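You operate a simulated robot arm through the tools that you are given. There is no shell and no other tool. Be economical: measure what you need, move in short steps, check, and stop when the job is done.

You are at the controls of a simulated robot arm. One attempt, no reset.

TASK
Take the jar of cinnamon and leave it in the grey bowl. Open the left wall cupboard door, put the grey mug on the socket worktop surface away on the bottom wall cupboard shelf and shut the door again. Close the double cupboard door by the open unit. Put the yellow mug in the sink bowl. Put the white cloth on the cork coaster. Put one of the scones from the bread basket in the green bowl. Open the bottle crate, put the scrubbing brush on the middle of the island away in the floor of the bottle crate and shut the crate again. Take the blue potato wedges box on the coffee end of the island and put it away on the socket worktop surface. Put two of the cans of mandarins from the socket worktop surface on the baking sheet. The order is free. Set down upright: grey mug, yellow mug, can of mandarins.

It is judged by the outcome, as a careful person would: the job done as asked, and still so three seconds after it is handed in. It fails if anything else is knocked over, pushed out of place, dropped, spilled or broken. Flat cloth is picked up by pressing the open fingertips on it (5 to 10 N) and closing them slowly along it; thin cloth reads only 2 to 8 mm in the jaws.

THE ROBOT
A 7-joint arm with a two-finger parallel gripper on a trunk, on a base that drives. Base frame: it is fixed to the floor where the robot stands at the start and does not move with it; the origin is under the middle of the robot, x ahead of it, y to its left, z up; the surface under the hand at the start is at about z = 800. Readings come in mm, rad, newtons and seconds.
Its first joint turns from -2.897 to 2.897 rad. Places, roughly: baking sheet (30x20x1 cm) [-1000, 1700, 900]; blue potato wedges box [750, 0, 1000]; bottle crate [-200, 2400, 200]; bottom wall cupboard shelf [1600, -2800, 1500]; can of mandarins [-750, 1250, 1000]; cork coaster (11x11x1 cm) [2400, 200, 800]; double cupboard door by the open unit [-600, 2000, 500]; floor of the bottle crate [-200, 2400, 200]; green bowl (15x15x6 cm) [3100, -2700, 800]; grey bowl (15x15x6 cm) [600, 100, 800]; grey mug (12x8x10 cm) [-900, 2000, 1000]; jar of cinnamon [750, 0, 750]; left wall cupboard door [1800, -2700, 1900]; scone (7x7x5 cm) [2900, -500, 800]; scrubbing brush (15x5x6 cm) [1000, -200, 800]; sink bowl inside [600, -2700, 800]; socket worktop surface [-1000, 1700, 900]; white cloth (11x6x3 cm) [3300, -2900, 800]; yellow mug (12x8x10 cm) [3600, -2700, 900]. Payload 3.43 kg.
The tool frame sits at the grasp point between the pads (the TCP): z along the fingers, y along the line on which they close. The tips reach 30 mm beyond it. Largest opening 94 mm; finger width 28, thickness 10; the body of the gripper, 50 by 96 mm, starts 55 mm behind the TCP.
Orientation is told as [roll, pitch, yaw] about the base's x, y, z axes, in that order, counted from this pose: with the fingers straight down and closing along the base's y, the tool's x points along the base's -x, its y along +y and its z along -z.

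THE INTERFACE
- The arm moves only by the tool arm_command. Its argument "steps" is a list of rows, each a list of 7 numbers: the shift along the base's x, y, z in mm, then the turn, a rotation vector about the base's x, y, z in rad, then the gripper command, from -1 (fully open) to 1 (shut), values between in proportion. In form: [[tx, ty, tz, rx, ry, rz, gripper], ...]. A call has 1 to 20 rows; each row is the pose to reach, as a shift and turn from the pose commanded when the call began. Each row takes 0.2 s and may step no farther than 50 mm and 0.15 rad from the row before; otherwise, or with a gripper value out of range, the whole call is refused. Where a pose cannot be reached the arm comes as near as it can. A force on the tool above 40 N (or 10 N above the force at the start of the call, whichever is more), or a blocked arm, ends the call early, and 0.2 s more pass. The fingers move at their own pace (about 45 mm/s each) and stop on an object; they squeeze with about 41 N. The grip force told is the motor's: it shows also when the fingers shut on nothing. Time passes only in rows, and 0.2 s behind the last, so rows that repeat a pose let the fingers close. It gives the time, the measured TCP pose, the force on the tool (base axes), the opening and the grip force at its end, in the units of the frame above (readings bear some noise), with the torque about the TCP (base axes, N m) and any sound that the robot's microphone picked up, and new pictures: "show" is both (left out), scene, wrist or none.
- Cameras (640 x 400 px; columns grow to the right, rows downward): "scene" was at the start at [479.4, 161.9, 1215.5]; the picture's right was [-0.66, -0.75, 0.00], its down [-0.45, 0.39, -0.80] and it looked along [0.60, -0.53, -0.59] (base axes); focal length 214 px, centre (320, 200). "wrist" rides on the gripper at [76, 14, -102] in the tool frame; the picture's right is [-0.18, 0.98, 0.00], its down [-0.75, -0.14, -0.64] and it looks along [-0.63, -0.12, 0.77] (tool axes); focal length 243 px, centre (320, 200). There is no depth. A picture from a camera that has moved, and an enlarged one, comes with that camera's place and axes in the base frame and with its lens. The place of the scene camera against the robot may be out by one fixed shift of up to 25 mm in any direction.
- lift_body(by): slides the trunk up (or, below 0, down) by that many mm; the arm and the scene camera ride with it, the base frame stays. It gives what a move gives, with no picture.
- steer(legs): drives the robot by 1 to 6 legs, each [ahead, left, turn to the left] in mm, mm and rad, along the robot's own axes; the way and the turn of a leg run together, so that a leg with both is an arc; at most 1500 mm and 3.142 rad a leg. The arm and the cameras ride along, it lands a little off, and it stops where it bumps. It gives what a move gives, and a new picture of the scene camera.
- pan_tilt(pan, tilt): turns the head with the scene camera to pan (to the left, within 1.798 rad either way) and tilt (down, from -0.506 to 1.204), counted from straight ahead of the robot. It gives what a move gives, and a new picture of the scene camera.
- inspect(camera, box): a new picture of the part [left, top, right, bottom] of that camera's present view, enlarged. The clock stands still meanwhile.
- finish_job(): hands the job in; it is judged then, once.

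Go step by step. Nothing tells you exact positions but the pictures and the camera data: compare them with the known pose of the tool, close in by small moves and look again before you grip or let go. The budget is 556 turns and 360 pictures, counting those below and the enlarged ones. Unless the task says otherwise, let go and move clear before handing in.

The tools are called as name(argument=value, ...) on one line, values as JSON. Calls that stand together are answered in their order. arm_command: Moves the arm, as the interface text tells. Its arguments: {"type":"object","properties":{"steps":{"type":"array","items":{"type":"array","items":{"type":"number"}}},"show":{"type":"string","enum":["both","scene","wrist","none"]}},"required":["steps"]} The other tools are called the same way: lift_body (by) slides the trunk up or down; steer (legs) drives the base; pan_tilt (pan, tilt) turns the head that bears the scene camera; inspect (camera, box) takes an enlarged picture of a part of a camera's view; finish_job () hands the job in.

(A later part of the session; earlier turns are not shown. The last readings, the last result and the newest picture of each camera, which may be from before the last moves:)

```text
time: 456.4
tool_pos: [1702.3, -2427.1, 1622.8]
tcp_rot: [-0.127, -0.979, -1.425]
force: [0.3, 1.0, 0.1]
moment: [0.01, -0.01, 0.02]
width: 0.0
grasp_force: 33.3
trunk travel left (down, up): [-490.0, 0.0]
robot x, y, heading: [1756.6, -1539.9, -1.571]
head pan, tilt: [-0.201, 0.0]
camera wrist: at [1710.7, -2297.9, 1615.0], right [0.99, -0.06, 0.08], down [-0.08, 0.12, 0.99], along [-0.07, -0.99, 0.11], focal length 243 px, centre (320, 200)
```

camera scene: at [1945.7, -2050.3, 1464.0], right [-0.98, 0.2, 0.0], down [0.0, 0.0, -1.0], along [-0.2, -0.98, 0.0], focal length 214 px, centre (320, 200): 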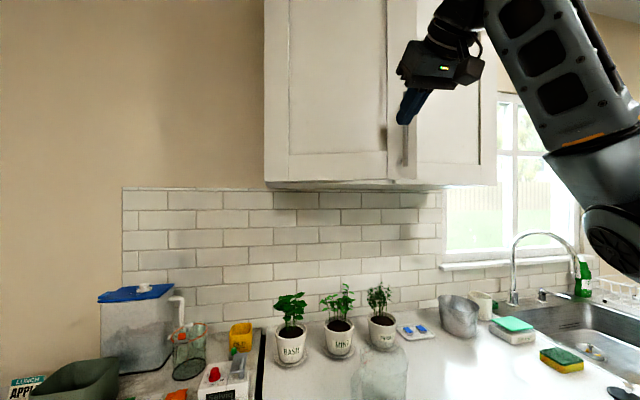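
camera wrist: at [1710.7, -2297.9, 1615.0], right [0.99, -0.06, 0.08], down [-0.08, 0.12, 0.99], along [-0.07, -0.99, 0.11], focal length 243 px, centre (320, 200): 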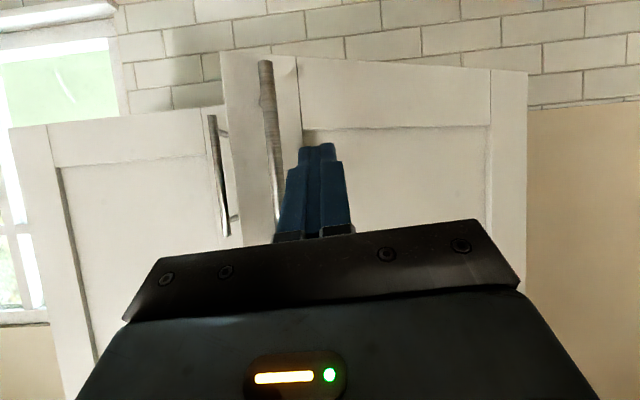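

Almost shut. I'll finish by pressing forward, first with the base and then gently with the arm.

steer(legs=[[110, 0, 0]])

arm_command(steps=[[0, -15, 0, 0, 0, 0, 1], [0, -30, 0, 0, 0, 0, 1], [0, -45, 0, 0, 0, 0, 1], [0, -58, 0, 0, 0, 0, 1], [0, -70, 0, 0, 0, 0, 1], [0, -80, 0, 0, 0, 0, 1], [0, -88, 0, 0, 0, 0, 1], [0, -96, 0, 0, 0, 0, 1], [0, -104, 0, 0, 0, 0, 1]], show="both")

```text
time: 457.6
tool_pos: [1700.2, -2535.2, 1622.5]
tcp_rot: [-0.127, -0.981, -1.425]
force: [-0.2, 0.2, -0.3]
moment: [0.01, 0.03, 0.02]
width: 0.0
grasp_force: 32.8
trunk travel left (down, up): [-490.0, 0.0]
robot x, y, heading: [1760.7, -1654.2, -1.573]
head pan, tilt: [-0.201, 0.0]
camera scene: at [1944.7, -2158.9, 1464.1], right [-0.98, 0.2, 0.0], down [0.0, 0.0, -1.0], along [-0.2, -0.98, 0.0], focal length 214 px, centre (320, 200)
```

scene: 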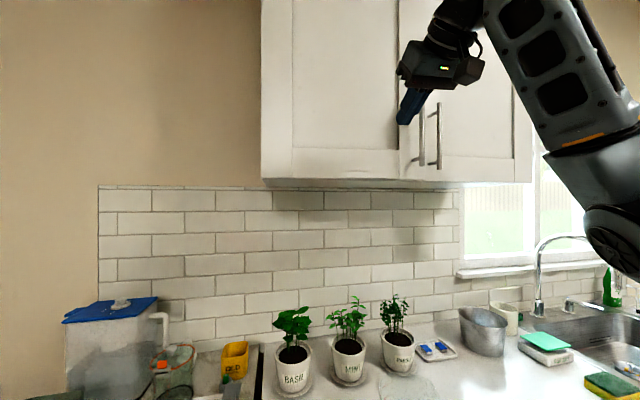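

```text
time: 459.7
tool_pos: [1700.6, -2634.9, 1622.9]
tcp_rot: [-0.125, -0.974, -1.424]
force: [0.9, 22.7, -2.5]
moment: [0.21, -0.14, 0.03]
width: 0.0
grasp_force: 32.6
trunk travel left (down, up): [-490.0, 0.0]
robot x, y, heading: [1759.5, -1654.5, -1.574]
head pan, tilt: [-0.201, 0.0]
stopped in row 9: the force on the tool passed its limit at 47 N (the readings are from after the stop); the commanded pose is now the measured one
camera scene: at [1944.9, -2157.5, 1464.4], right [-0.98, 0.2, 0.0], down [0.0, 0.0, -1.0], along [-0.2, -0.98, 0.0], focal length 214 px, centre (320, 200)
camera wrist: at [1709.4, -2506.3, 1616.2], right [0.99, -0.06, 0.08], down [-0.08, 0.11, 0.99], along [-0.07, -0.99, 0.1], focal length 243 px, centre (320, 200)
```

scene: 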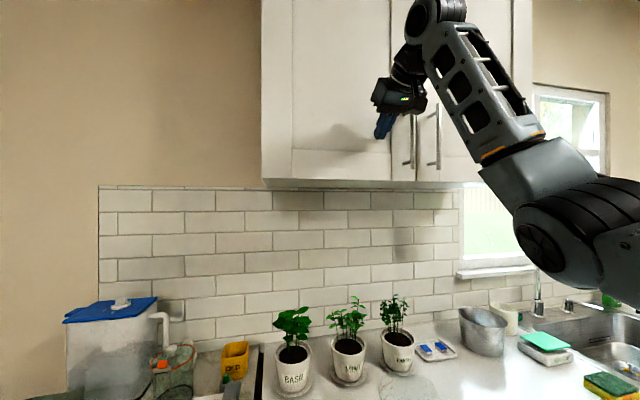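
wrist: 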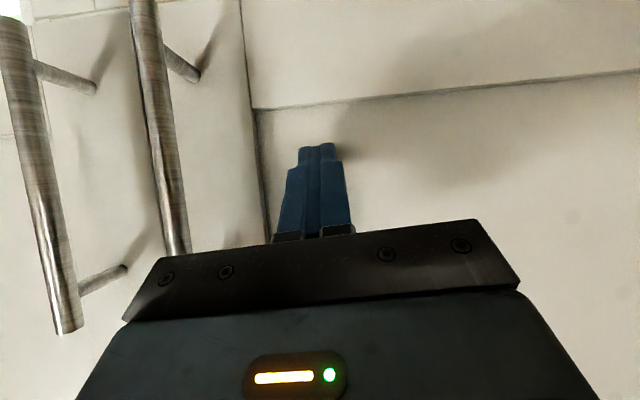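

The door is shut flush. I'll back off and bring the hand back to its normal pointing-down posture.

steer(legs=[[-250, 0, 0]])

arm_command(steps=[[0, 15, -30, 0.1, 0, 0, 1], [0, 30, -60, 0.2, 0, 0, 1], [0, 45, -90, 0.3, 0, 0, 1], [0, 60, -120, 0.4, 0, 0, 1], [0, 75, -150, 0.5, 0, 0, 1], [0, 85, -185, 0.6, 0, 0, 0], [0, 95, -220, 0.7, 0, 0, -1], [0, 100, -255, 0.8, 0, 0, -1], [0, 100, -290, 0.9, 0, 0, -1], [0, 100, -320, 0.985, 0, 0, -1], [0, 100, -340, 0.985, 0, 0, -1]], show="scene")

```text
time: 461.5
tool_pos: [1704.2, -2387.2, 1622.1]
tcp_rot: [-0.125, -0.973, -1.426]
force: [-0.1, -0.3, 0.9]
moment: [-0.02, 0.03, -0.01]
width: 0.0
grasp_force: 33.4
trunk travel left (down, up): [-490.0, 0.0]
robot x, y, heading: [1758.7, -1401.8, -1.574]
head pan, tilt: [-0.201, 0.0]
camera scene: at [1946.2, -1908.1, 1463.8], right [-0.98, 0.2, 0.0], down [0.0, 0.0, -1.0], along [-0.2, -0.98, 0.0], focal length 214 px, centre (320, 200)
```

scene: 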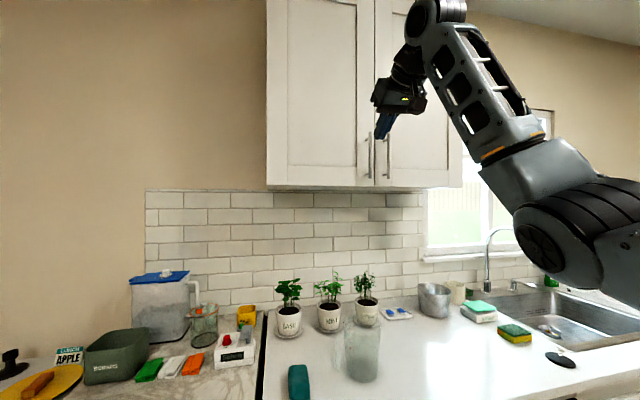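

```text
time: 463.9
tool_pos: [1702.3, -2288.5, 1281.2]
tcp_rot: [-0.004, 0.005, -1.49]
force: [-0.2, 0.2, 0.8]
moment: [-0.03, 0.01, 0.01]
width: 93.9
grasp_force: 0.1
trunk travel left (down, up): [-490.0, 0.0]
robot x, y, heading: [1758.3, -1404.4, -1.571]
head pan, tilt: [-0.201, 0.0]
camera scene: at [1946.2, -1907.8, 1464.0], right [-0.98, 0.2, 0.0], down [0.0, 0.0, -1.0], along [-0.2, -0.98, 0.0], focal length 214 px, centre (320, 200)
```

scene: 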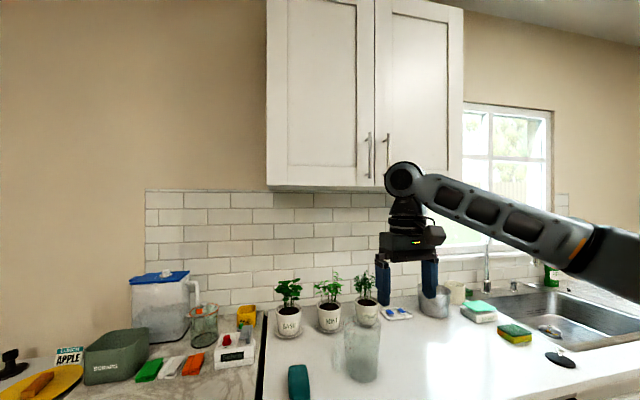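

Clean posture and the door is closed. Next I'll go along the counter to the left end for the yellow mug, cloth and bowl.

arm_command(steps=[[5, 40, 0, 0, 0, -0.04, -1], [10, 80, 0, 0, 0, -0.08, -1], [15, 120, 0, 0, 0, -0.08, -1], [20, 160, 0, 0, 0, -0.08, -1], [20, 190, 0, 0, 0, -0.08, -1]], show="none")

steer(legs=[[180, 0, 0], [0, 1200, 0]])

pan_tilt(pan=0.1, tilt=0.5)

```text
time: 465.1
tool_pos: [1722.8, -2095.9, 1280.6]
tcp_rot: [-0.004, 0.007, -1.569]
force: [-0.1, 0.1, -0.4]
moment: [0.01, -0.02, 0.02]
width: 93.8
grasp_force: 0.0
trunk travel left (down, up): [-490.0, 0.0]
robot x, y, heading: [1763.1, -1400.0, -1.574]
head pan, tilt: [-0.201, 0.0]
```

```text
time: 472.3
tool_pos: [2973.9, -2234.9, 1283.2]
tcp_rot: [-0.003, 0.005, -1.496]
force: [0.3, -0.1, 0.3]
moment: [0.04, -0.01, -0.05]
width: 93.9
grasp_force: 0.0
trunk travel left (down, up): [-490.0, 0.0]
robot x, y, heading: [2958.8, -1540.0, -1.498]
head pan, tilt: [-0.201, 0.0]
camera scene: at [3182.9, -2029.5, 1464.0], right [-0.99, 0.13, 0.0], down [0.0, 0.0, -1.0], along [-0.13, -0.99, 0.0], focal length 214 px, centre (320, 200)
```

scene: 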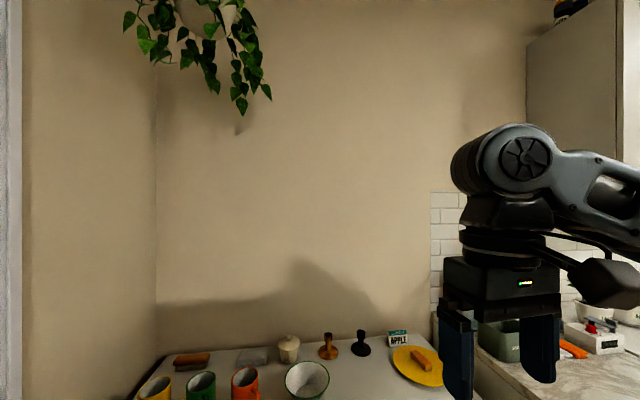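

```text
time: 473.2
tool_pos: [2973.3, -2234.3, 1281.6]
tcp_rot: [-0.003, 0.006, -1.497]
force: [1.0, 0.1, 0.0]
moment: [-0.02, 0.0, -0.01]
width: 94.0
grasp_force: 0.0
trunk travel left (down, up): [-490.0, 0.0]
robot x, y, heading: [2958.7, -1539.2, -1.5]
head pan, tilt: [0.099, 0.499]
camera scene: at [3210.0, -2030.0, 1417.9], right [-0.99, -0.17, 0.0], down [-0.08, 0.47, -0.88], along [0.15, -0.87, -0.48], focal length 214 px, centre (320, 200)
```

scene: 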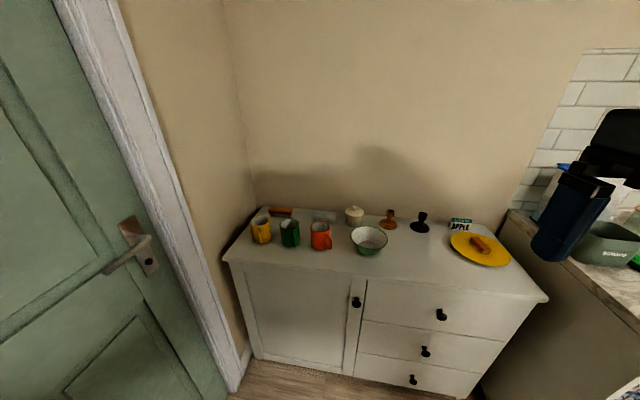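

I see the sideboard: yellow, green and orange mugs, the green bowl, and a folded pale cloth at the back. Let me zoom in.

inspect(camera="scene", box=[220, 190, 420, 290])

```text
3.20 times, centred on (320, 240) of scene
camera zoom: at [3210.0, -2030.0, 1417.9], right [-0.99, -0.17, 0.0], down [-0.08, 0.47, -0.88], along [0.15, -0.87, -0.48], focal length 686 px, centre (320, 72)
```

zoom: 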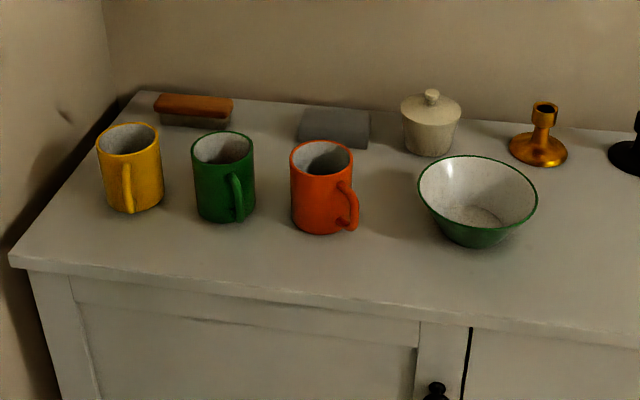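

Cloth first. I'll move in front of the sideboard and view it from above with the wrist camera.

steer(legs=[[0, 0, -0.07], [560, 360, 0]])

lift_body(by=-200)

arm_command(steps=[[0, 0, -20, 0, 0, 0, -1]])

```text
time: 475.9
tool_pos: [2972.1, -2509.3, 1282.0]
tcp_rot: [-0.002, 0.003, -1.656]
force: [-0.6, -0.9, 0.7]
moment: [-0.02, -0.03, 0.0]
width: 93.9
grasp_force: 0.1
trunk travel left (down, up): [-490.0, 0.0]
robot x, y, heading: [3073.5, -1822.4, -1.658]
head pan, tilt: [0.099, 0.499]
stopped in leg 2: the robot was blocked; the commanded pose is now the measured one
camera scene: at [3237.1, -2347.0, 1417.8], right [-1.0, -0.01, 0.0], down [0.0, 0.48, -0.88], along [0.01, -0.88, -0.48], focal length 214 px, centre (320, 200)
```

scene: 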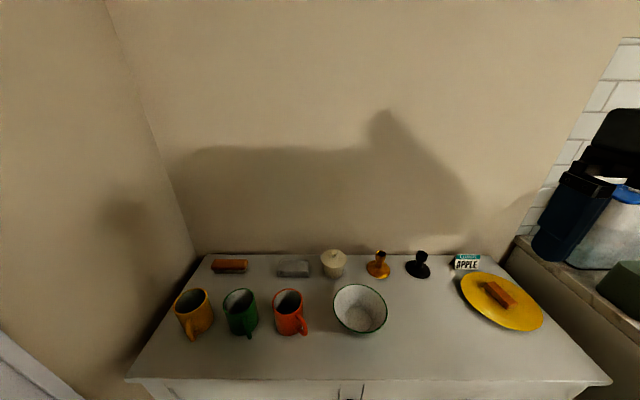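

```text
time: 478.1
tool_pos: [2971.3, -2508.7, 1081.5]
tcp_rot: [-0.002, 0.006, -1.657]
force: [-0.4, -0.5, -0.2]
moment: [-0.01, 0.0, 0.02]
width: 94.3
grasp_force: 0.0
trunk travel left (down, up): [-290.0, 200.0]
robot x, y, heading: [3067.2, -1817.7, -1.664]
head pan, tilt: [0.099, 0.499]
```

```text
time: 478.5
tool_pos: [2971.3, -2507.8, 1062.3]
tcp_rot: [-0.001, 0.004, -1.656]
force: [-0.4, -0.4, 0.5]
moment: [-0.02, -0.02, 0.0]
width: 94.0
grasp_force: 0.0
trunk travel left (down, up): [-290.0, 200.0]
robot x, y, heading: [3071.4, -1819.6, -1.66]
head pan, tilt: [0.099, 0.499]
camera scene: at [3237.0, -2346.9, 1217.9], right [-1.0, -0.01, 0.0], down [0.0, 0.48, -0.88], along [0.01, -0.88, -0.48], focal length 214 px, centre (320, 200)
camera wrist: at [2992.6, -2433.6, 1164.4], right [0.96, -0.27, 0.0], down [-0.2, -0.74, 0.64], along [-0.17, -0.61, -0.77], focal length 243 px, centre (320, 200)
```

scene: 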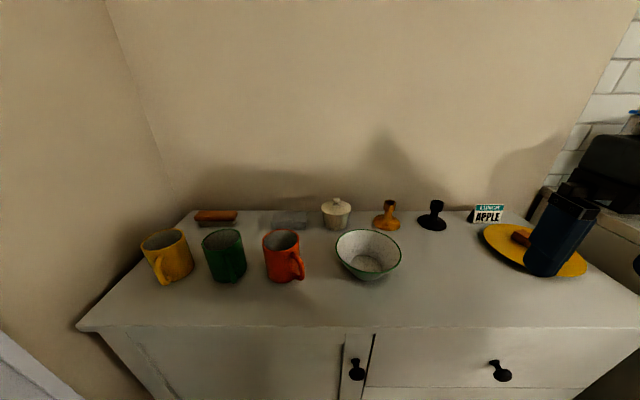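
wrist: 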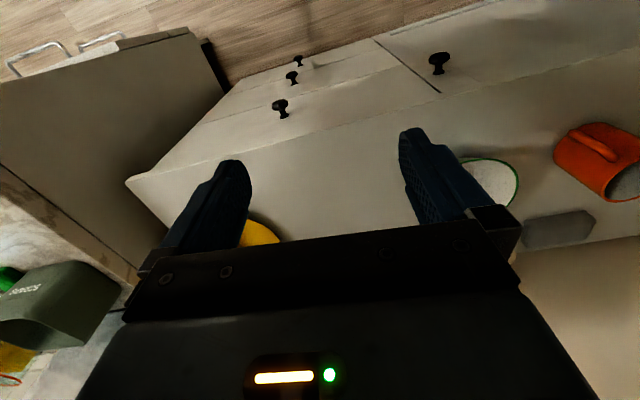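

Something blocked the base on its left. Let me look there.

pan_tilt(pan=1.4, tilt=0.9)

```text
time: 480.0
tool_pos: [2971.4, -2508.6, 1062.7]
tcp_rot: [-0.005, 0.005, -1.656]
force: [-0.8, 0.0, 0.3]
moment: [0.02, 0.01, -0.03]
width: 93.7
grasp_force: 0.0
trunk travel left (down, up): [-290.0, 200.0]
robot x, y, heading: [3070.4, -1817.2, -1.667]
head pan, tilt: [1.4, 0.901]
camera scene: at [3309.2, -2275.6, 1184.0], right [-0.26, -0.97, 0.0], down [-0.76, 0.2, -0.62], along [0.6, -0.16, -0.78], focal length 214 px, centre (320, 200)
```

scene: 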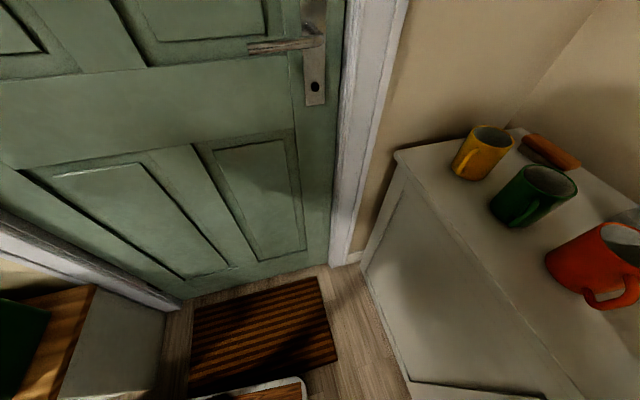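

The base touched the edge of the doormat. I'll stay to its right (x ≈ 3040), straighten up, and move closer to the sideboard.

steer(legs=[[0, -40, 0], [0, 0, 0.09], [355, 0, 0]])

pan_tilt(pan=0.2, tilt=0.8)

```text
time: 483.2
tool_pos: [2996.5, -2866.3, 1062.7]
tcp_rot: [-0.003, 0.005, -1.562]
force: [-0.9, 0.3, -0.3]
moment: [0.0, 0.01, 0.02]
width: 93.9
grasp_force: 0.1
trunk travel left (down, up): [-290.0, 200.0]
robot x, y, heading: [3028.7, -2172.4, -1.569]
head pan, tilt: [1.4, 0.901]
camera scene: at [3311.4, -2601.6, 1184.0], right [-0.17, -0.99, 0.0], down [-0.77, 0.13, -0.62], along [0.61, -0.1, -0.78], focal length 214 px, centre (320, 200)
```

scene: 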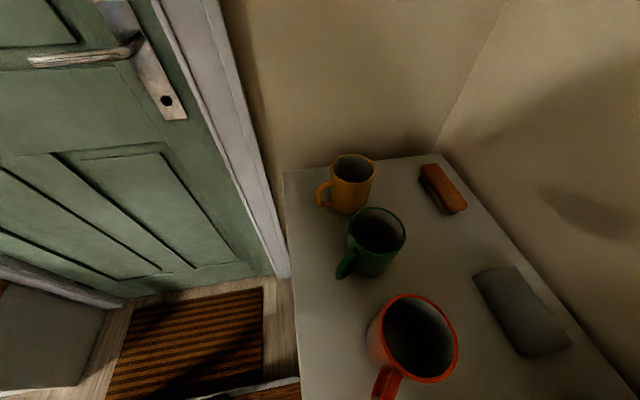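

```text
time: 484.6
tool_pos: [2996.5, -2865.3, 1061.2]
tcp_rot: [-0.005, 0.005, -1.564]
force: [-0.1, 0.4, -0.2]
moment: [0.0, 0.0, 0.0]
width: 93.9
grasp_force: 0.1
trunk travel left (down, up): [-290.0, 200.0]
robot x, y, heading: [3029.8, -2175.5, -1.567]
head pan, tilt: [0.201, 0.799]
camera scene: at [3253.3, -2667.9, 1191.9], right [-0.98, -0.2, 0.0], down [-0.14, 0.7, -0.7], along [0.14, -0.68, -0.72], focal length 214 px, centre (320, 200)
```

scene: 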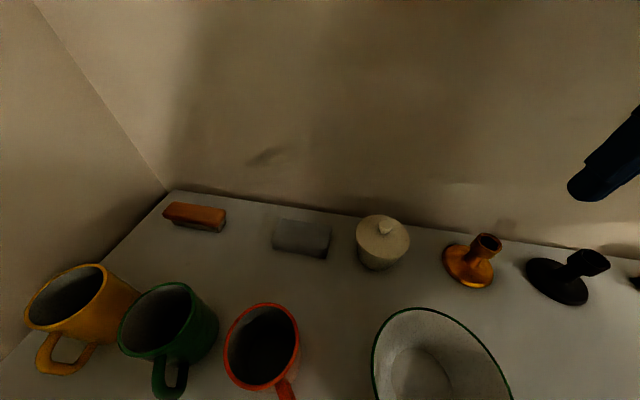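

The cloth lies at about [3337, -2898], long side along x. I'll turn the hand to close along y and move above it.

arm_command(steps=[[30, 10, 0, 0, 0, 0.14, -0.6], [60, 20, 0, 0, 0, 0.28, -0.6], [90, 20, 0, 0, 0, 0.42, -0.6], [120, 15, 0, 0, 0, 0.56, -0.6], [150, 10, 0, 0, 0, 0.7, -0.6], [180, 5, 0, 0, 0, 0.84, -0.6], [210, 0, 0, 0, 0, 0.98, -0.6], [240, -5, 0, 0, 0, 1.12, -0.6], [270, -10, 0, 0, 0, 1.26, -0.6], [300, -20, 0, 0, 0, 1.4, -0.6], [325, -28, 0, 0, 0, 1.54, -0.6], [340, -32, 0, 0, 0, 1.564, -0.6], [340, -32, -50, 0, 0, 1.564, -0.6]], show="wrist")

```text
time: 487.4
tool_pos: [3341.0, -2896.8, 1012.4]
tcp_rot: [-0.004, 0.004, 0.002]
force: [-0.5, -0.4, 0.1]
moment: [0.02, 0.0, -0.01]
width: 75.4
grasp_force: 0.0
trunk travel left (down, up): [-290.0, 200.0]
robot x, y, heading: [3030.7, -2171.6, -1.568]
head pan, tilt: [0.201, 0.799]
camera wrist: at [3264.5, -2881.3, 1114.7], right [0.18, 0.98, 0.0], down [0.76, -0.14, 0.64], along [0.63, -0.12, -0.77], focal length 243 px, centre (320, 200)
```

wrist: 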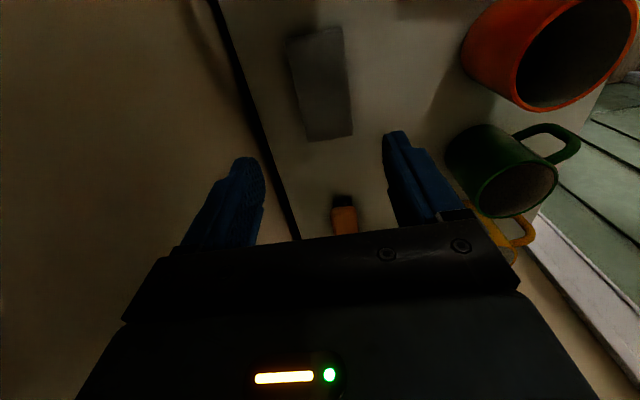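

The cloth is centred at [3341, -2894] and about 53 mm wide. I'll descend around it until the fingertips touch the surface.

arm_command(steps=[[0, 3, -40, 0, 0, 0, -0.6], [0, 3, -80, 0, 0, 0, -0.6], [0, 3, -120, 0, 0, 0, -0.6], [0, 3, -145, 0, 0, 0, -0.6], [0, 3, -152, 0, 0, 0, -0.6]], show="wrist")

```text
time: 488.6
tool_pos: [3338.3, -2894.6, 861.0]
tcp_rot: [-0.004, 0.002, 0.0]
force: [-0.4, -0.4, -0.1]
moment: [-0.05, 0.01, 0.0]
width: 75.1
grasp_force: 0.0
trunk travel left (down, up): [-290.0, 200.0]
robot x, y, heading: [3033.3, -2170.7, -1.57]
head pan, tilt: [0.201, 0.799]
camera wrist: at [3262.7, -2879.9, 962.8], right [0.18, 0.98, 0.0], down [0.76, -0.14, 0.64], along [0.63, -0.12, -0.77], focal length 243 px, centre (320, 200)
```

wrist: 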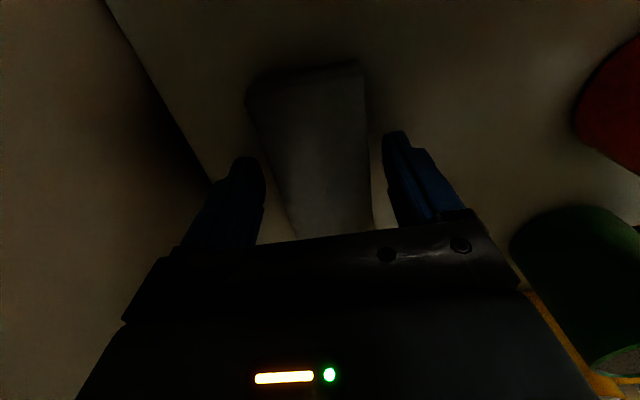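

arm_command(steps=[[0, 0, -5, 0, 0, 0, -0.6], [0, 0, -10, 0, 0, 0, -0.6], [0, 0, -14, 0, 0, 0, -0.6], [0, 0, -18, 0, 0, 0, -0.6]], show="none")

```text
time: 489.6
tool_pos: [3335.8, -2895.5, 850.7]
tcp_rot: [-0.008, 0.0, -0.002]
force: [-2.4, 3.8, 19.1]
moment: [0.99, 0.27, 0.08]
width: 76.8
grasp_force: 1.1
trunk travel left (down, up): [-290.0, 200.0]
robot x, y, heading: [3029.3, -2170.3, -1.57]
head pan, tilt: [0.201, 0.799]
stopped in row 4: the force on the tool passed its limit at 46 N (the readings are from after the stop); the commanded pose is now the measured one
```

Touched the surface (z ≈ 820). Up 2 mm and close slowly on the cloth.

arm_command(steps=[[0, 0, 2, 0, 0, 0, -0.4], [0, 0, 2, 0, 0, 0, -0.2], [0, 0, 2, 0, 0, 0, 0], [0, 0, 2, 0, 0, 0, 0.2], [0, 0, 2, 0, 0, 0, 0.4], [0, 0, 2, 0, 0, 0, 0.7], [0, 0, 2, 0, 0, 0, 1], [0, 0, 2, 0, 0, 0, 1], [0, 0, 2, 0, 0, 0, 1]], show="wrist")

```text
time: 491.6
tool_pos: [3337.5, -2894.6, 850.0]
tcp_rot: [-0.007, -0.001, -0.001]
force: [4.8, 4.7, 7.7]
moment: [0.51, -0.09, -0.2]
width: 61.3
grasp_force: 41.2
trunk travel left (down, up): [-290.0, 200.0]
robot x, y, heading: [3030.7, -2171.0, -1.574]
head pan, tilt: [0.201, 0.799]
camera wrist: at [3261.2, -2879.8, 952.2], right [0.18, 0.98, -0.01], down [0.75, -0.14, 0.64], along [0.63, -0.12, -0.77], focal length 243 px, centre (320, 200)
```

wrist: 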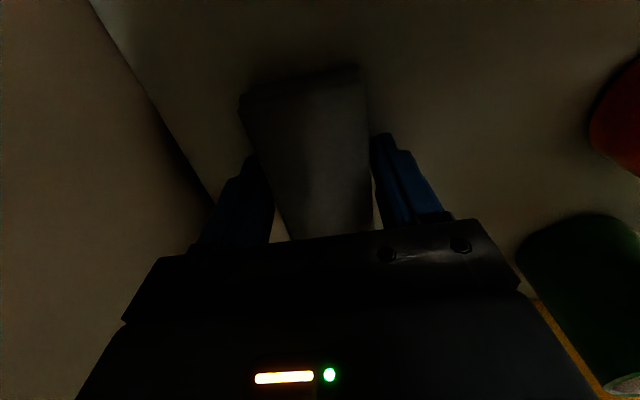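

It's gripped (61 mm, a firm folded cloth). Lift and check.

arm_command(steps=[[0, 0, 30, 0, 0, 0, 1], [0, 0, 75, 0, 0, 0, 1], [0, 0, 120, 0, 0, 0, 1], [0, 0, 165, 0, 0, 0, 1], [-20, 30, 195, 0, 0, 0, 1], [-50, 60, 220, 0, 0, 0, 1], [-85, 85, 240, 0, 0, 0, 1], [-125, 95, 240, 0, 0, 0, 1], [-165, 100, 240, 0, 0, 0, 1], [-205, 105, 240, 0, 0, 0, 1], [-245, 110, 240, 0, 0, 0, 1], [-285, 115, 240, 0, 0, 0, 1]], show="both")

```text
time: 494.2
tool_pos: [3052.9, -2780.6, 1092.3]
tcp_rot: [-0.008, 0.001, 0.002]
force: [0.1, 0.2, 0.2]
moment: [0.04, 0.07, 0.05]
width: 61.4
grasp_force: 40.6
trunk travel left (down, up): [-290.0, 200.0]
robot x, y, heading: [3028.8, -2172.8, -1.57]
head pan, tilt: [0.201, 0.799]
camera scene: at [3254.1, -2668.0, 1191.7], right [-0.98, -0.2, 0.0], down [-0.14, 0.7, -0.7], along [0.14, -0.68, -0.72], focal length 214 px, centre (320, 200)
camera wrist: at [2976.1, -2764.2, 1195.4], right [0.18, 0.98, -0.01], down [0.75, -0.14, 0.64], along [0.63, -0.12, -0.77], focal length 243 px, centre (320, 200)
```

scene: 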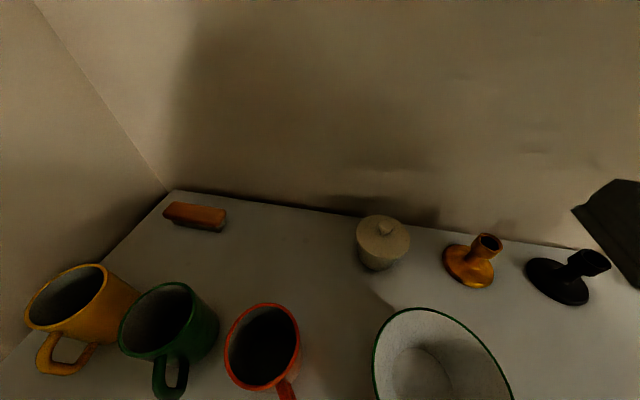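
wrist: 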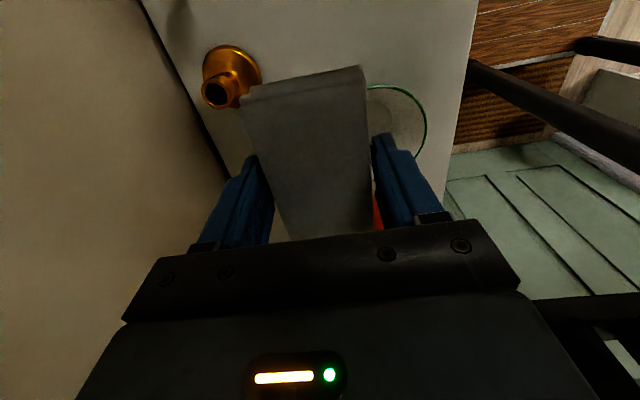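

The cloth is held well. I'll drive to the dining table for the cork coaster.

steer(legs=[[-640, 0, 0], [0, -1330, 0], [60, 0, 0]])

steer(legs=[[-100, 0, 0], [0, 0, 1.57], [0, 1450, 0]])

pan_tilt(pan=0.0, tilt=0.6)

```text
time: 504.5
tool_pos: [1702.5, -2148.3, 1094.4]
tcp_rot: [-0.007, 0.0, -0.062]
force: [0.3, -0.1, -1.1]
moment: [-0.01, 0.02, 0.01]
width: 61.3
grasp_force: 41.1
trunk travel left (down, up): [-290.0, 200.0]
robot x, y, heading: [1717.9, -1539.5, -1.634]
head pan, tilt: [0.201, 0.799]
camera scene: at [1910.5, -2048.5, 1191.9], right [-0.99, -0.14, 0.0], down [-0.1, 0.71, -0.7], along [0.1, -0.69, -0.72], focal length 214 px, centre (320, 200)
```

scene: 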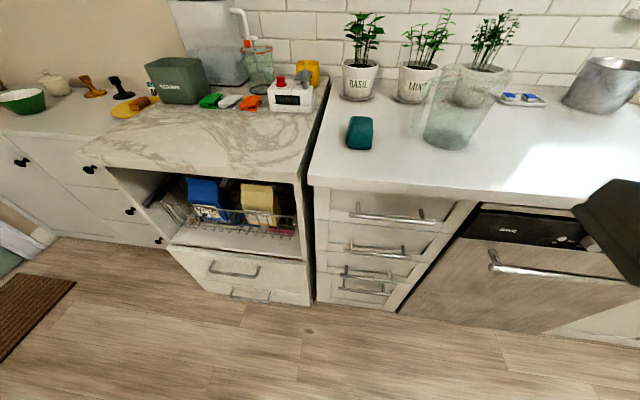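

```text
time: 516.3
tool_pos: [2359.8, 6.7, 1093.3]
tcp_rot: [-0.006, 0.0, 1.553]
force: [-0.3, 0.5, -0.8]
moment: [0.02, 0.03, 0.0]
width: 61.5
grasp_force: 40.8
trunk travel left (down, up): [-290.0, 200.0]
robot x, y, heading: [1749.7, -4.4, -0.016]
head pan, tilt: [0.201, 0.799]
camera scene: at [2247.1, 222.6, 1191.9], right [0.18, -0.98, 0.0], down [-0.7, -0.13, -0.7], along [0.69, 0.13, -0.72], focal length 214 px, centre (320, 200)
```

scene: 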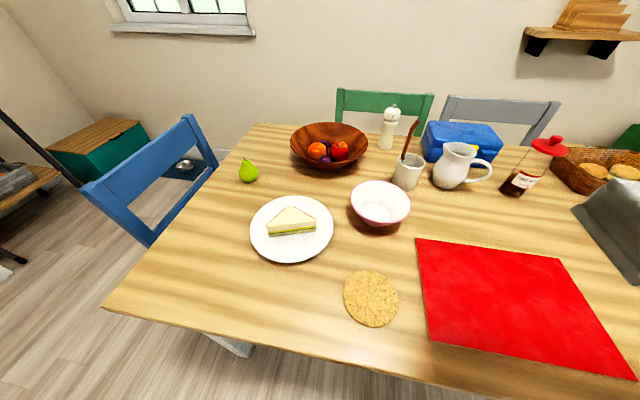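

```text
time: 517.0
tool_pos: [2360.1, 7.9, 1093.5]
tcp_rot: [-0.008, -0.001, 1.553]
force: [0.1, -0.2, 0.3]
moment: [-0.01, -0.01, -0.02]
width: 61.2
grasp_force: 41.2
trunk travel left (down, up): [-290.0, 200.0]
robot x, y, heading: [1751.0, -7.1, -0.014]
head pan, tilt: [0.0, 0.6]
camera scene: at [2256.1, 206.4, 1208.7], right [-0.01, -1.0, 0.0], down [-0.57, 0.01, -0.82], along [0.82, -0.01, -0.57], focal length 214 px, centre (320, 200)
```

scene: 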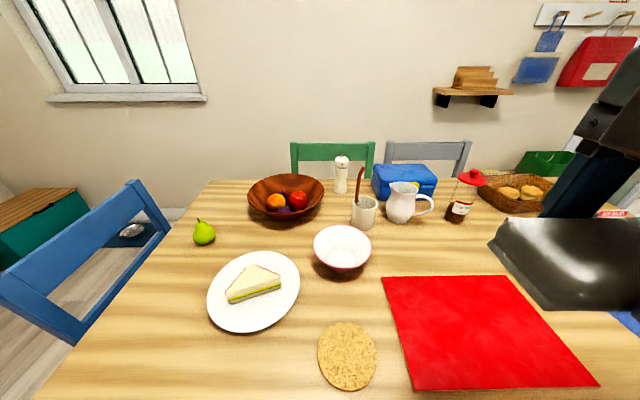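

The coaster is near [2410, 157]. I'll bring the hand beside it and refine with the wrist view.

arm_command(steps=[[15, 30, -15, 0, 0, 0, 1], [30, 65, -30, 0, 0, 0, 1], [45, 105, -50, 0, 0, 0, 1], [50, 130, -80, 0, 0, 0, 1], [50, 130, -110, 0, 0, 0, 1]], show="both")

```text
time: 518.2
tool_pos: [2408.8, 135.6, 980.8]
tcp_rot: [-0.006, 0.001, 1.555]
force: [-0.4, -0.8, -1.2]
moment: [0.0, -0.02, 0.0]
width: 61.4
grasp_force: 40.5
trunk travel left (down, up): [-290.0, 200.0]
robot x, y, heading: [1751.5, -3.3, -0.015]
head pan, tilt: [0.0, 0.6]
camera scene: at [2256.0, 206.5, 1208.9], right [-0.02, -1.0, 0.0], down [-0.56, 0.01, -0.83], along [0.82, -0.01, -0.56], focal length 214 px, centre (320, 200)
camera wrist: at [2392.4, 61.2, 1082.5], right [-0.98, 0.2, -0.01], down [0.15, 0.75, 0.64], along [0.13, 0.63, -0.77], focal length 243 px, centre (320, 200)
```

scene: 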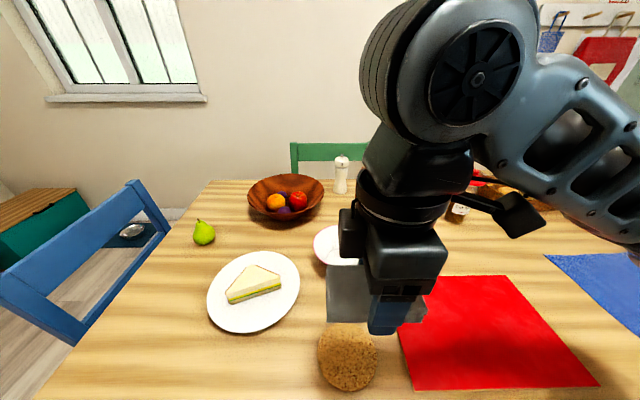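
wrist: 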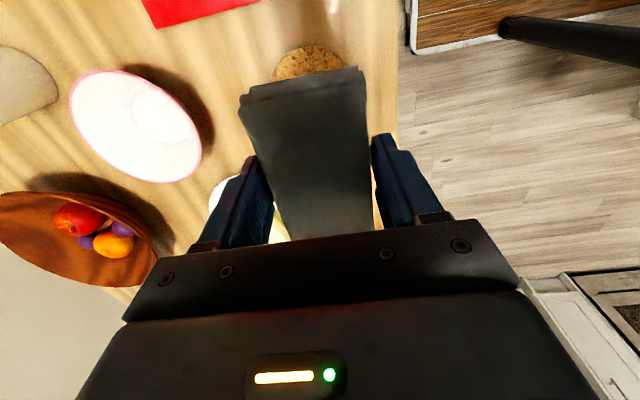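

The coaster's centre is at [2411, 156]. Move over it and lower.

arm_command(steps=[[2, 18, -20, 0, 0, 0, 1], [2, 18, -60, 0, 0, 0, 1], [2, 18, -100, 0, 0, 0, 1], [2, 18, -135, 0, 0, 0, 1], [2, 18, -145, 0, 0, 0, 1]], show="both")

```text
time: 519.5
tool_pos: [2411.2, 154.1, 838.3]
tcp_rot: [-0.008, 0.0, 1.554]
force: [-0.2, 0.2, -0.1]
moment: [0.02, 0.01, -0.02]
width: 61.5
grasp_force: 41.1
trunk travel left (down, up): [-290.0, 200.0]
robot x, y, heading: [1751.2, -4.7, -0.021]
head pan, tilt: [0.0, 0.6]
camera scene: at [2256.1, 206.4, 1208.8], right [-0.02, -1.0, 0.0], down [-0.56, 0.01, -0.83], along [0.82, -0.01, -0.56], focal length 214 px, centre (320, 200)
camera wrist: at [2393.3, 79.2, 940.4], right [-0.98, 0.2, -0.01], down [0.15, 0.75, 0.64], along [0.13, 0.63, -0.77], focal length 243 px, centre (320, 200)
```

scene: 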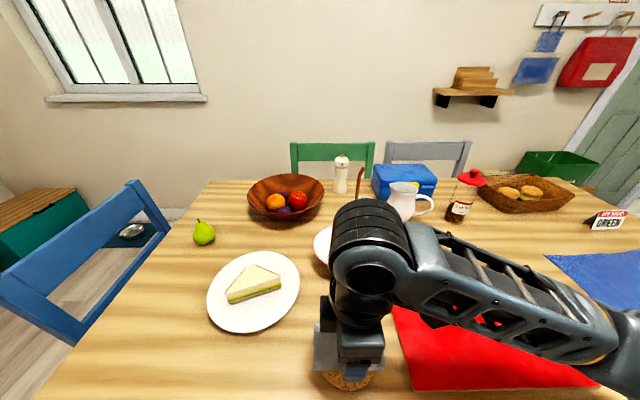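
wrist: 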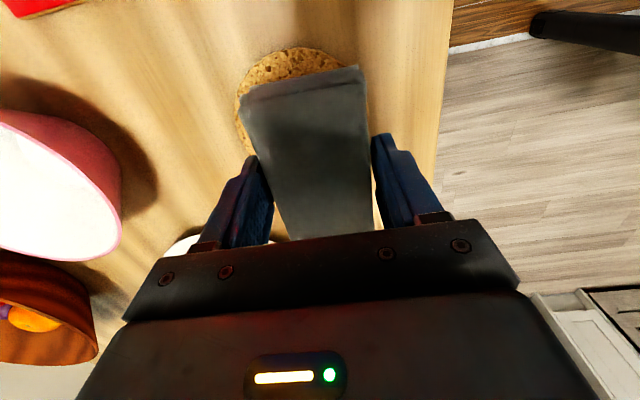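

arm_command(steps=[[1, 2, -12, 0, 0, 0, 1], [1, 2, -20, 0, 0, 0, 1], [1, 2, -25, 0, 0, 0, 1], [1, 2, -29, 0, 0, 0, 1], [1, 2, -33, 0, 0, 0, 1], [1, 2, -37, 0, 0, 0, 1], [1, 2, -41, 0, 0, 0, 1]], show="none")

```text
time: 521.0
tool_pos: [2413.1, 154.9, 798.1]
tcp_rot: [-0.007, 0.001, 1.553]
force: [-1.0, -0.7, -0.4]
moment: [-0.02, -0.02, -0.03]
width: 61.4
grasp_force: 40.7
trunk travel left (down, up): [-290.0, 200.0]
robot x, y, heading: [1749.9, -4.3, -0.016]
head pan, tilt: [0.0, 0.6]
```

arm_command(steps=[[0, 0, -4, 0, 0, 0, 1], [0, 0, -8, 0, 0, 0, 1], [0, 0, -12, 0, 0, 0, 1], [0, 0, -16, 0, 0, 0, 1], [0, 0, -20, 0, 0, 0, 1]], show="wrist")

```text
time: 522.0
tool_pos: [2412.7, 155.9, 786.9]
tcp_rot: [-0.012, -0.005, 1.556]
force: [-5.2, -2.4, 26.8]
moment: [-0.44, 0.78, 0.0]
width: 61.5
grasp_force: 41.0
trunk travel left (down, up): [-290.0, 200.0]
robot x, y, heading: [1749.0, -4.5, -0.015]
head pan, tilt: [0.0, 0.6]
stopped in row 4: the force on the tool passed its limit at 48 N (the readings are from after the stop); the commanded pose is now the measured one
camera wrist: at [2395.2, 81.5, 889.0], right [-0.98, 0.2, -0.01], down [0.15, 0.75, 0.65], along [0.14, 0.63, -0.76], focal length 243 px, centre (320, 200)
```

wrist: 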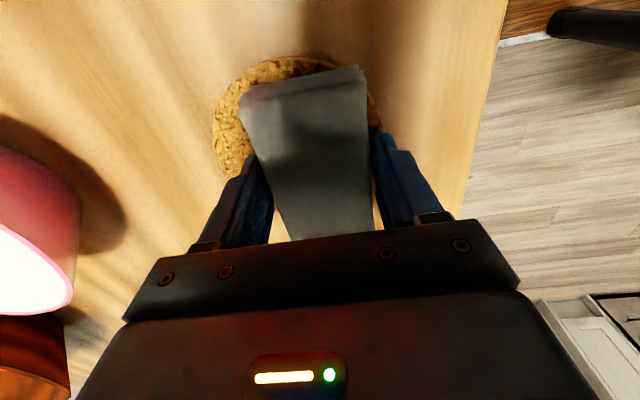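

The cloth sits on the coaster, well centred. Release and rise.

arm_command(steps=[[0, 0, 2, 0, 0, 0, 0.6], [0, 0, 2, 0, 0, 0, 0.1], [0, 0, 2, 0, 0, 0, -0.4], [0, 0, 2, 0, 0, 0, -0.6], [0, 0, 20, 0, 0, 0, -0.6], [0, 0, 60, 0, 0, 0, -0.6], [0, 0, 105, 0, 0, 0, -0.6], [0, 0, 150, 0, 0, 0, -1], [0, 0, 195, 0, 0, 0, -1], [0, 0, 240, 0, 0, 0, -1]], show="wrist")

```text
time: 524.2
tool_pos: [2414.3, 156.9, 1025.3]
tcp_rot: [-0.012, -0.002, 1.555]
force: [-0.9, 0.1, -0.4]
moment: [0.01, 0.03, -0.02]
width: 94.0
grasp_force: 0.0
trunk travel left (down, up): [-290.0, 200.0]
robot x, y, heading: [1750.0, -8.1, -0.018]
head pan, tilt: [0.0, 0.6]
camera wrist: at [2397.6, 82.0, 1127.8], right [-0.98, 0.2, -0.01], down [0.15, 0.75, 0.65], along [0.14, 0.63, -0.76], focal length 243 px, centre (320, 200)
```

wrist: 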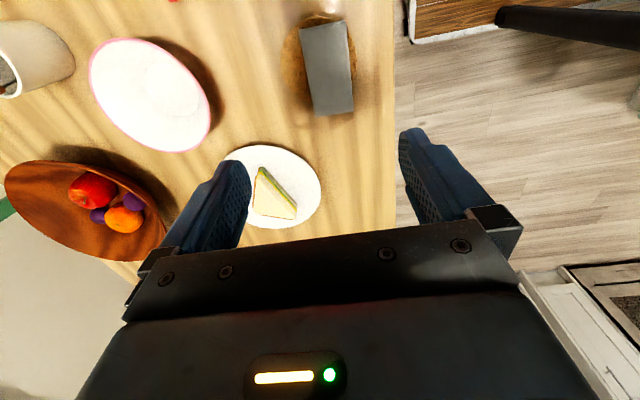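

The cloth is on the coaster. Next is the scone: I'll look at the basket end of the table.

pan_tilt(pan=-0.7, tilt=0.5)

```text
time: 525.3
tool_pos: [2413.6, 157.5, 1026.4]
tcp_rot: [-0.01, 0.0, 1.554]
force: [0.0, -0.4, 0.0]
moment: [0.02, -0.01, 0.03]
width: 93.9
grasp_force: 0.1
trunk travel left (down, up): [-290.0, 200.0]
robot x, y, heading: [1750.3, -8.2, -0.016]
head pan, tilt: [-0.7, 0.499]
camera scene: at [2236.5, 148.1, 1217.8], right [-0.66, -0.76, 0.0], down [-0.36, 0.31, -0.88], along [0.66, -0.58, -0.48], focal length 214 px, centre (320, 200)
```

scene: 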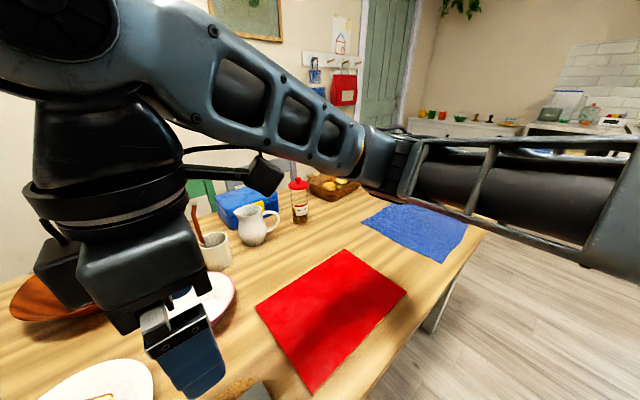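

The arm blocks the view. I'll drive down to the end of the table and look at it from there.

steer(legs=[[0, -1400, 0]])

pan_tilt(pan=0.6, tilt=0.4)

```text
time: 532.2
tool_pos: [2389.3, -1228.2, 1025.7]
tcp_rot: [-0.011, 0.0, 1.546]
force: [-0.2, 0.2, 0.8]
moment: [0.0, 0.0, 0.01]
width: 94.0
grasp_force: 0.1
trunk travel left (down, up): [-290.0, 200.0]
robot x, y, heading: [1724.5, -1385.4, -0.024]
head pan, tilt: [-0.7, 0.499]
camera scene: at [2211.1, -1236.1, 1217.8], right [-0.66, -0.75, 0.0], down [-0.36, 0.32, -0.88], along [0.66, -0.58, -0.48], focal length 214 px, centre (320, 200)
```

scene: 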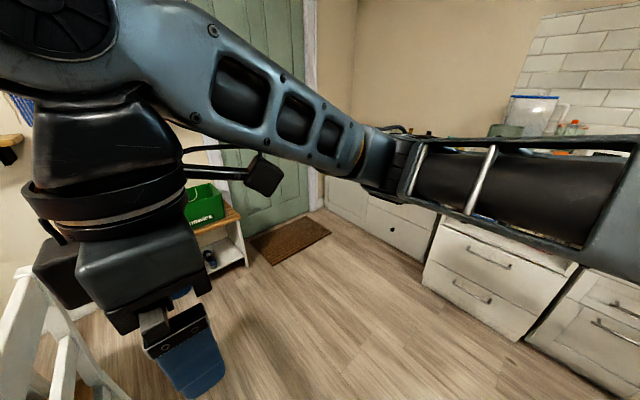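

```text
time: 533.6
tool_pos: [2388.4, -1228.7, 1026.3]
tcp_rot: [-0.01, -0.003, 1.549]
force: [1.0, -0.1, 0.5]
moment: [0.0, 0.03, -0.02]
width: 94.1
grasp_force: 0.0
trunk travel left (down, up): [-290.0, 200.0]
robot x, y, heading: [1724.8, -1385.1, -0.025]
head pan, tilt: [0.6, 0.4]
camera scene: at [2220.5, -1125.4, 1227.0], right [0.55, -0.84, 0.0], down [-0.33, -0.21, -0.92], along [0.77, 0.5, -0.39], focal length 214 px, centre (320, 200)
```

scene: 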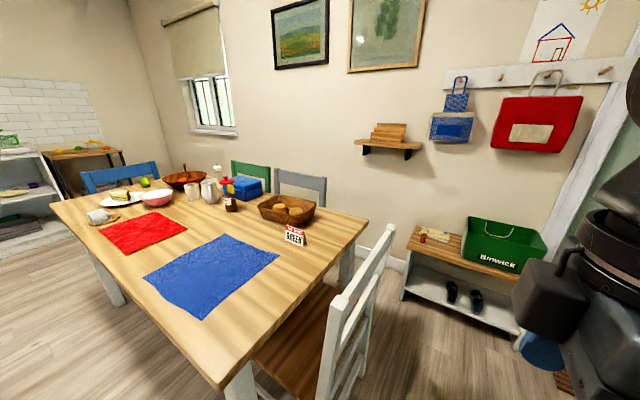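

The basket is at the far corner of this end, with a white chair at the end of the table. I'll get closer, facing +y, to measure the gap between the chair and the bench.

steer(legs=[[0, -230, 0], [1150, 0, 0], [0, 0, 1.59]])

pan_tilt(pan=0.0, tilt=0.8)

pan_tilt(pan=-1.0, tilt=0.9)

```text
time: 544.8
tool_pos: [2695.3, -989.5, 1025.6]
tcp_rot: [-0.009, -0.003, -3.13]
force: [-0.1, 0.2, -0.3]
moment: [-0.02, -0.01, 0.01]
width: 93.8
grasp_force: 0.2
trunk travel left (down, up): [-290.0, 200.0]
robot x, y, heading: [2876.0, -1650.9, 1.583]
head pan, tilt: [0.6, 0.4]
camera scene: at [2594.0, -1147.7, 1227.0], right [0.82, 0.57, 0.0], down [0.22, -0.32, -0.92], along [-0.53, 0.76, -0.39], focal length 214 px, centre (320, 200)
```

scene: 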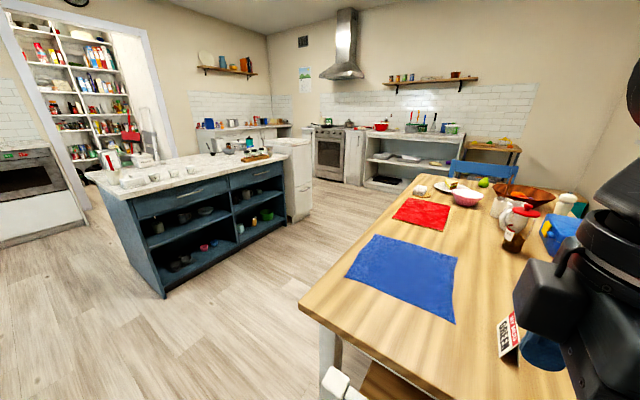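

```text
time: 545.8
tool_pos: [2695.3, -988.1, 1026.5]
tcp_rot: [-0.011, -0.002, -3.132]
force: [0.7, 0.4, -0.3]
moment: [-0.02, -0.04, 0.0]
width: 94.2
grasp_force: 0.0
trunk travel left (down, up): [-290.0, 200.0]
robot x, y, heading: [2873.3, -1649.6, 1.58]
head pan, tilt: [0.0, 0.799]
camera scene: at [2646.2, -1143.0, 1191.9], right [1.0, 0.01, 0.0], down [0.01, -0.72, -0.7], along [-0.01, 0.7, -0.72], focal length 214 px, centre (320, 200)
```

scene: 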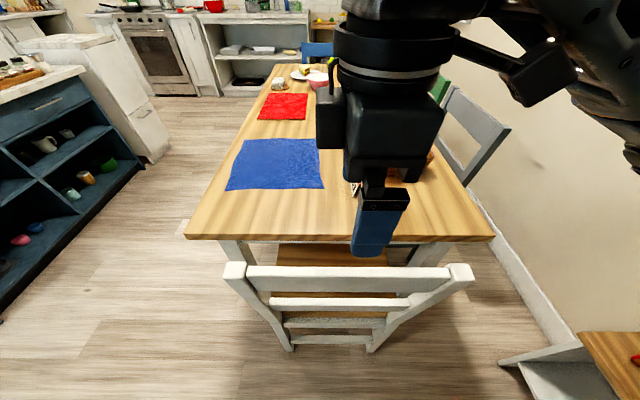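

```text
time: 547.0
tool_pos: [2694.8, -987.9, 1025.6]
tcp_rot: [-0.011, -0.001, -3.133]
force: [0.6, 0.6, 0.5]
moment: [-0.01, 0.01, 0.0]
width: 93.9
grasp_force: 0.1
trunk travel left (down, up): [-290.0, 200.0]
robot x, y, heading: [2874.4, -1650.9, 1.584]
head pan, tilt: [-1.0, 0.901]
camera scene: at [2710.2, -1182.2, 1184.0], right [0.55, -0.84, 0.0], down [-0.66, -0.43, -0.62], along [0.52, 0.34, -0.78], focal length 214 px, centre (320, 200)
```

scene: 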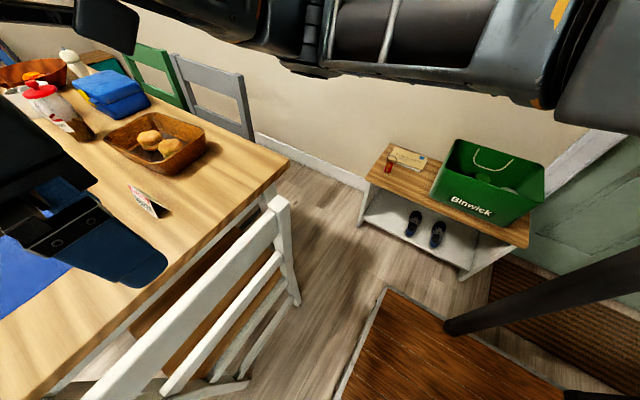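

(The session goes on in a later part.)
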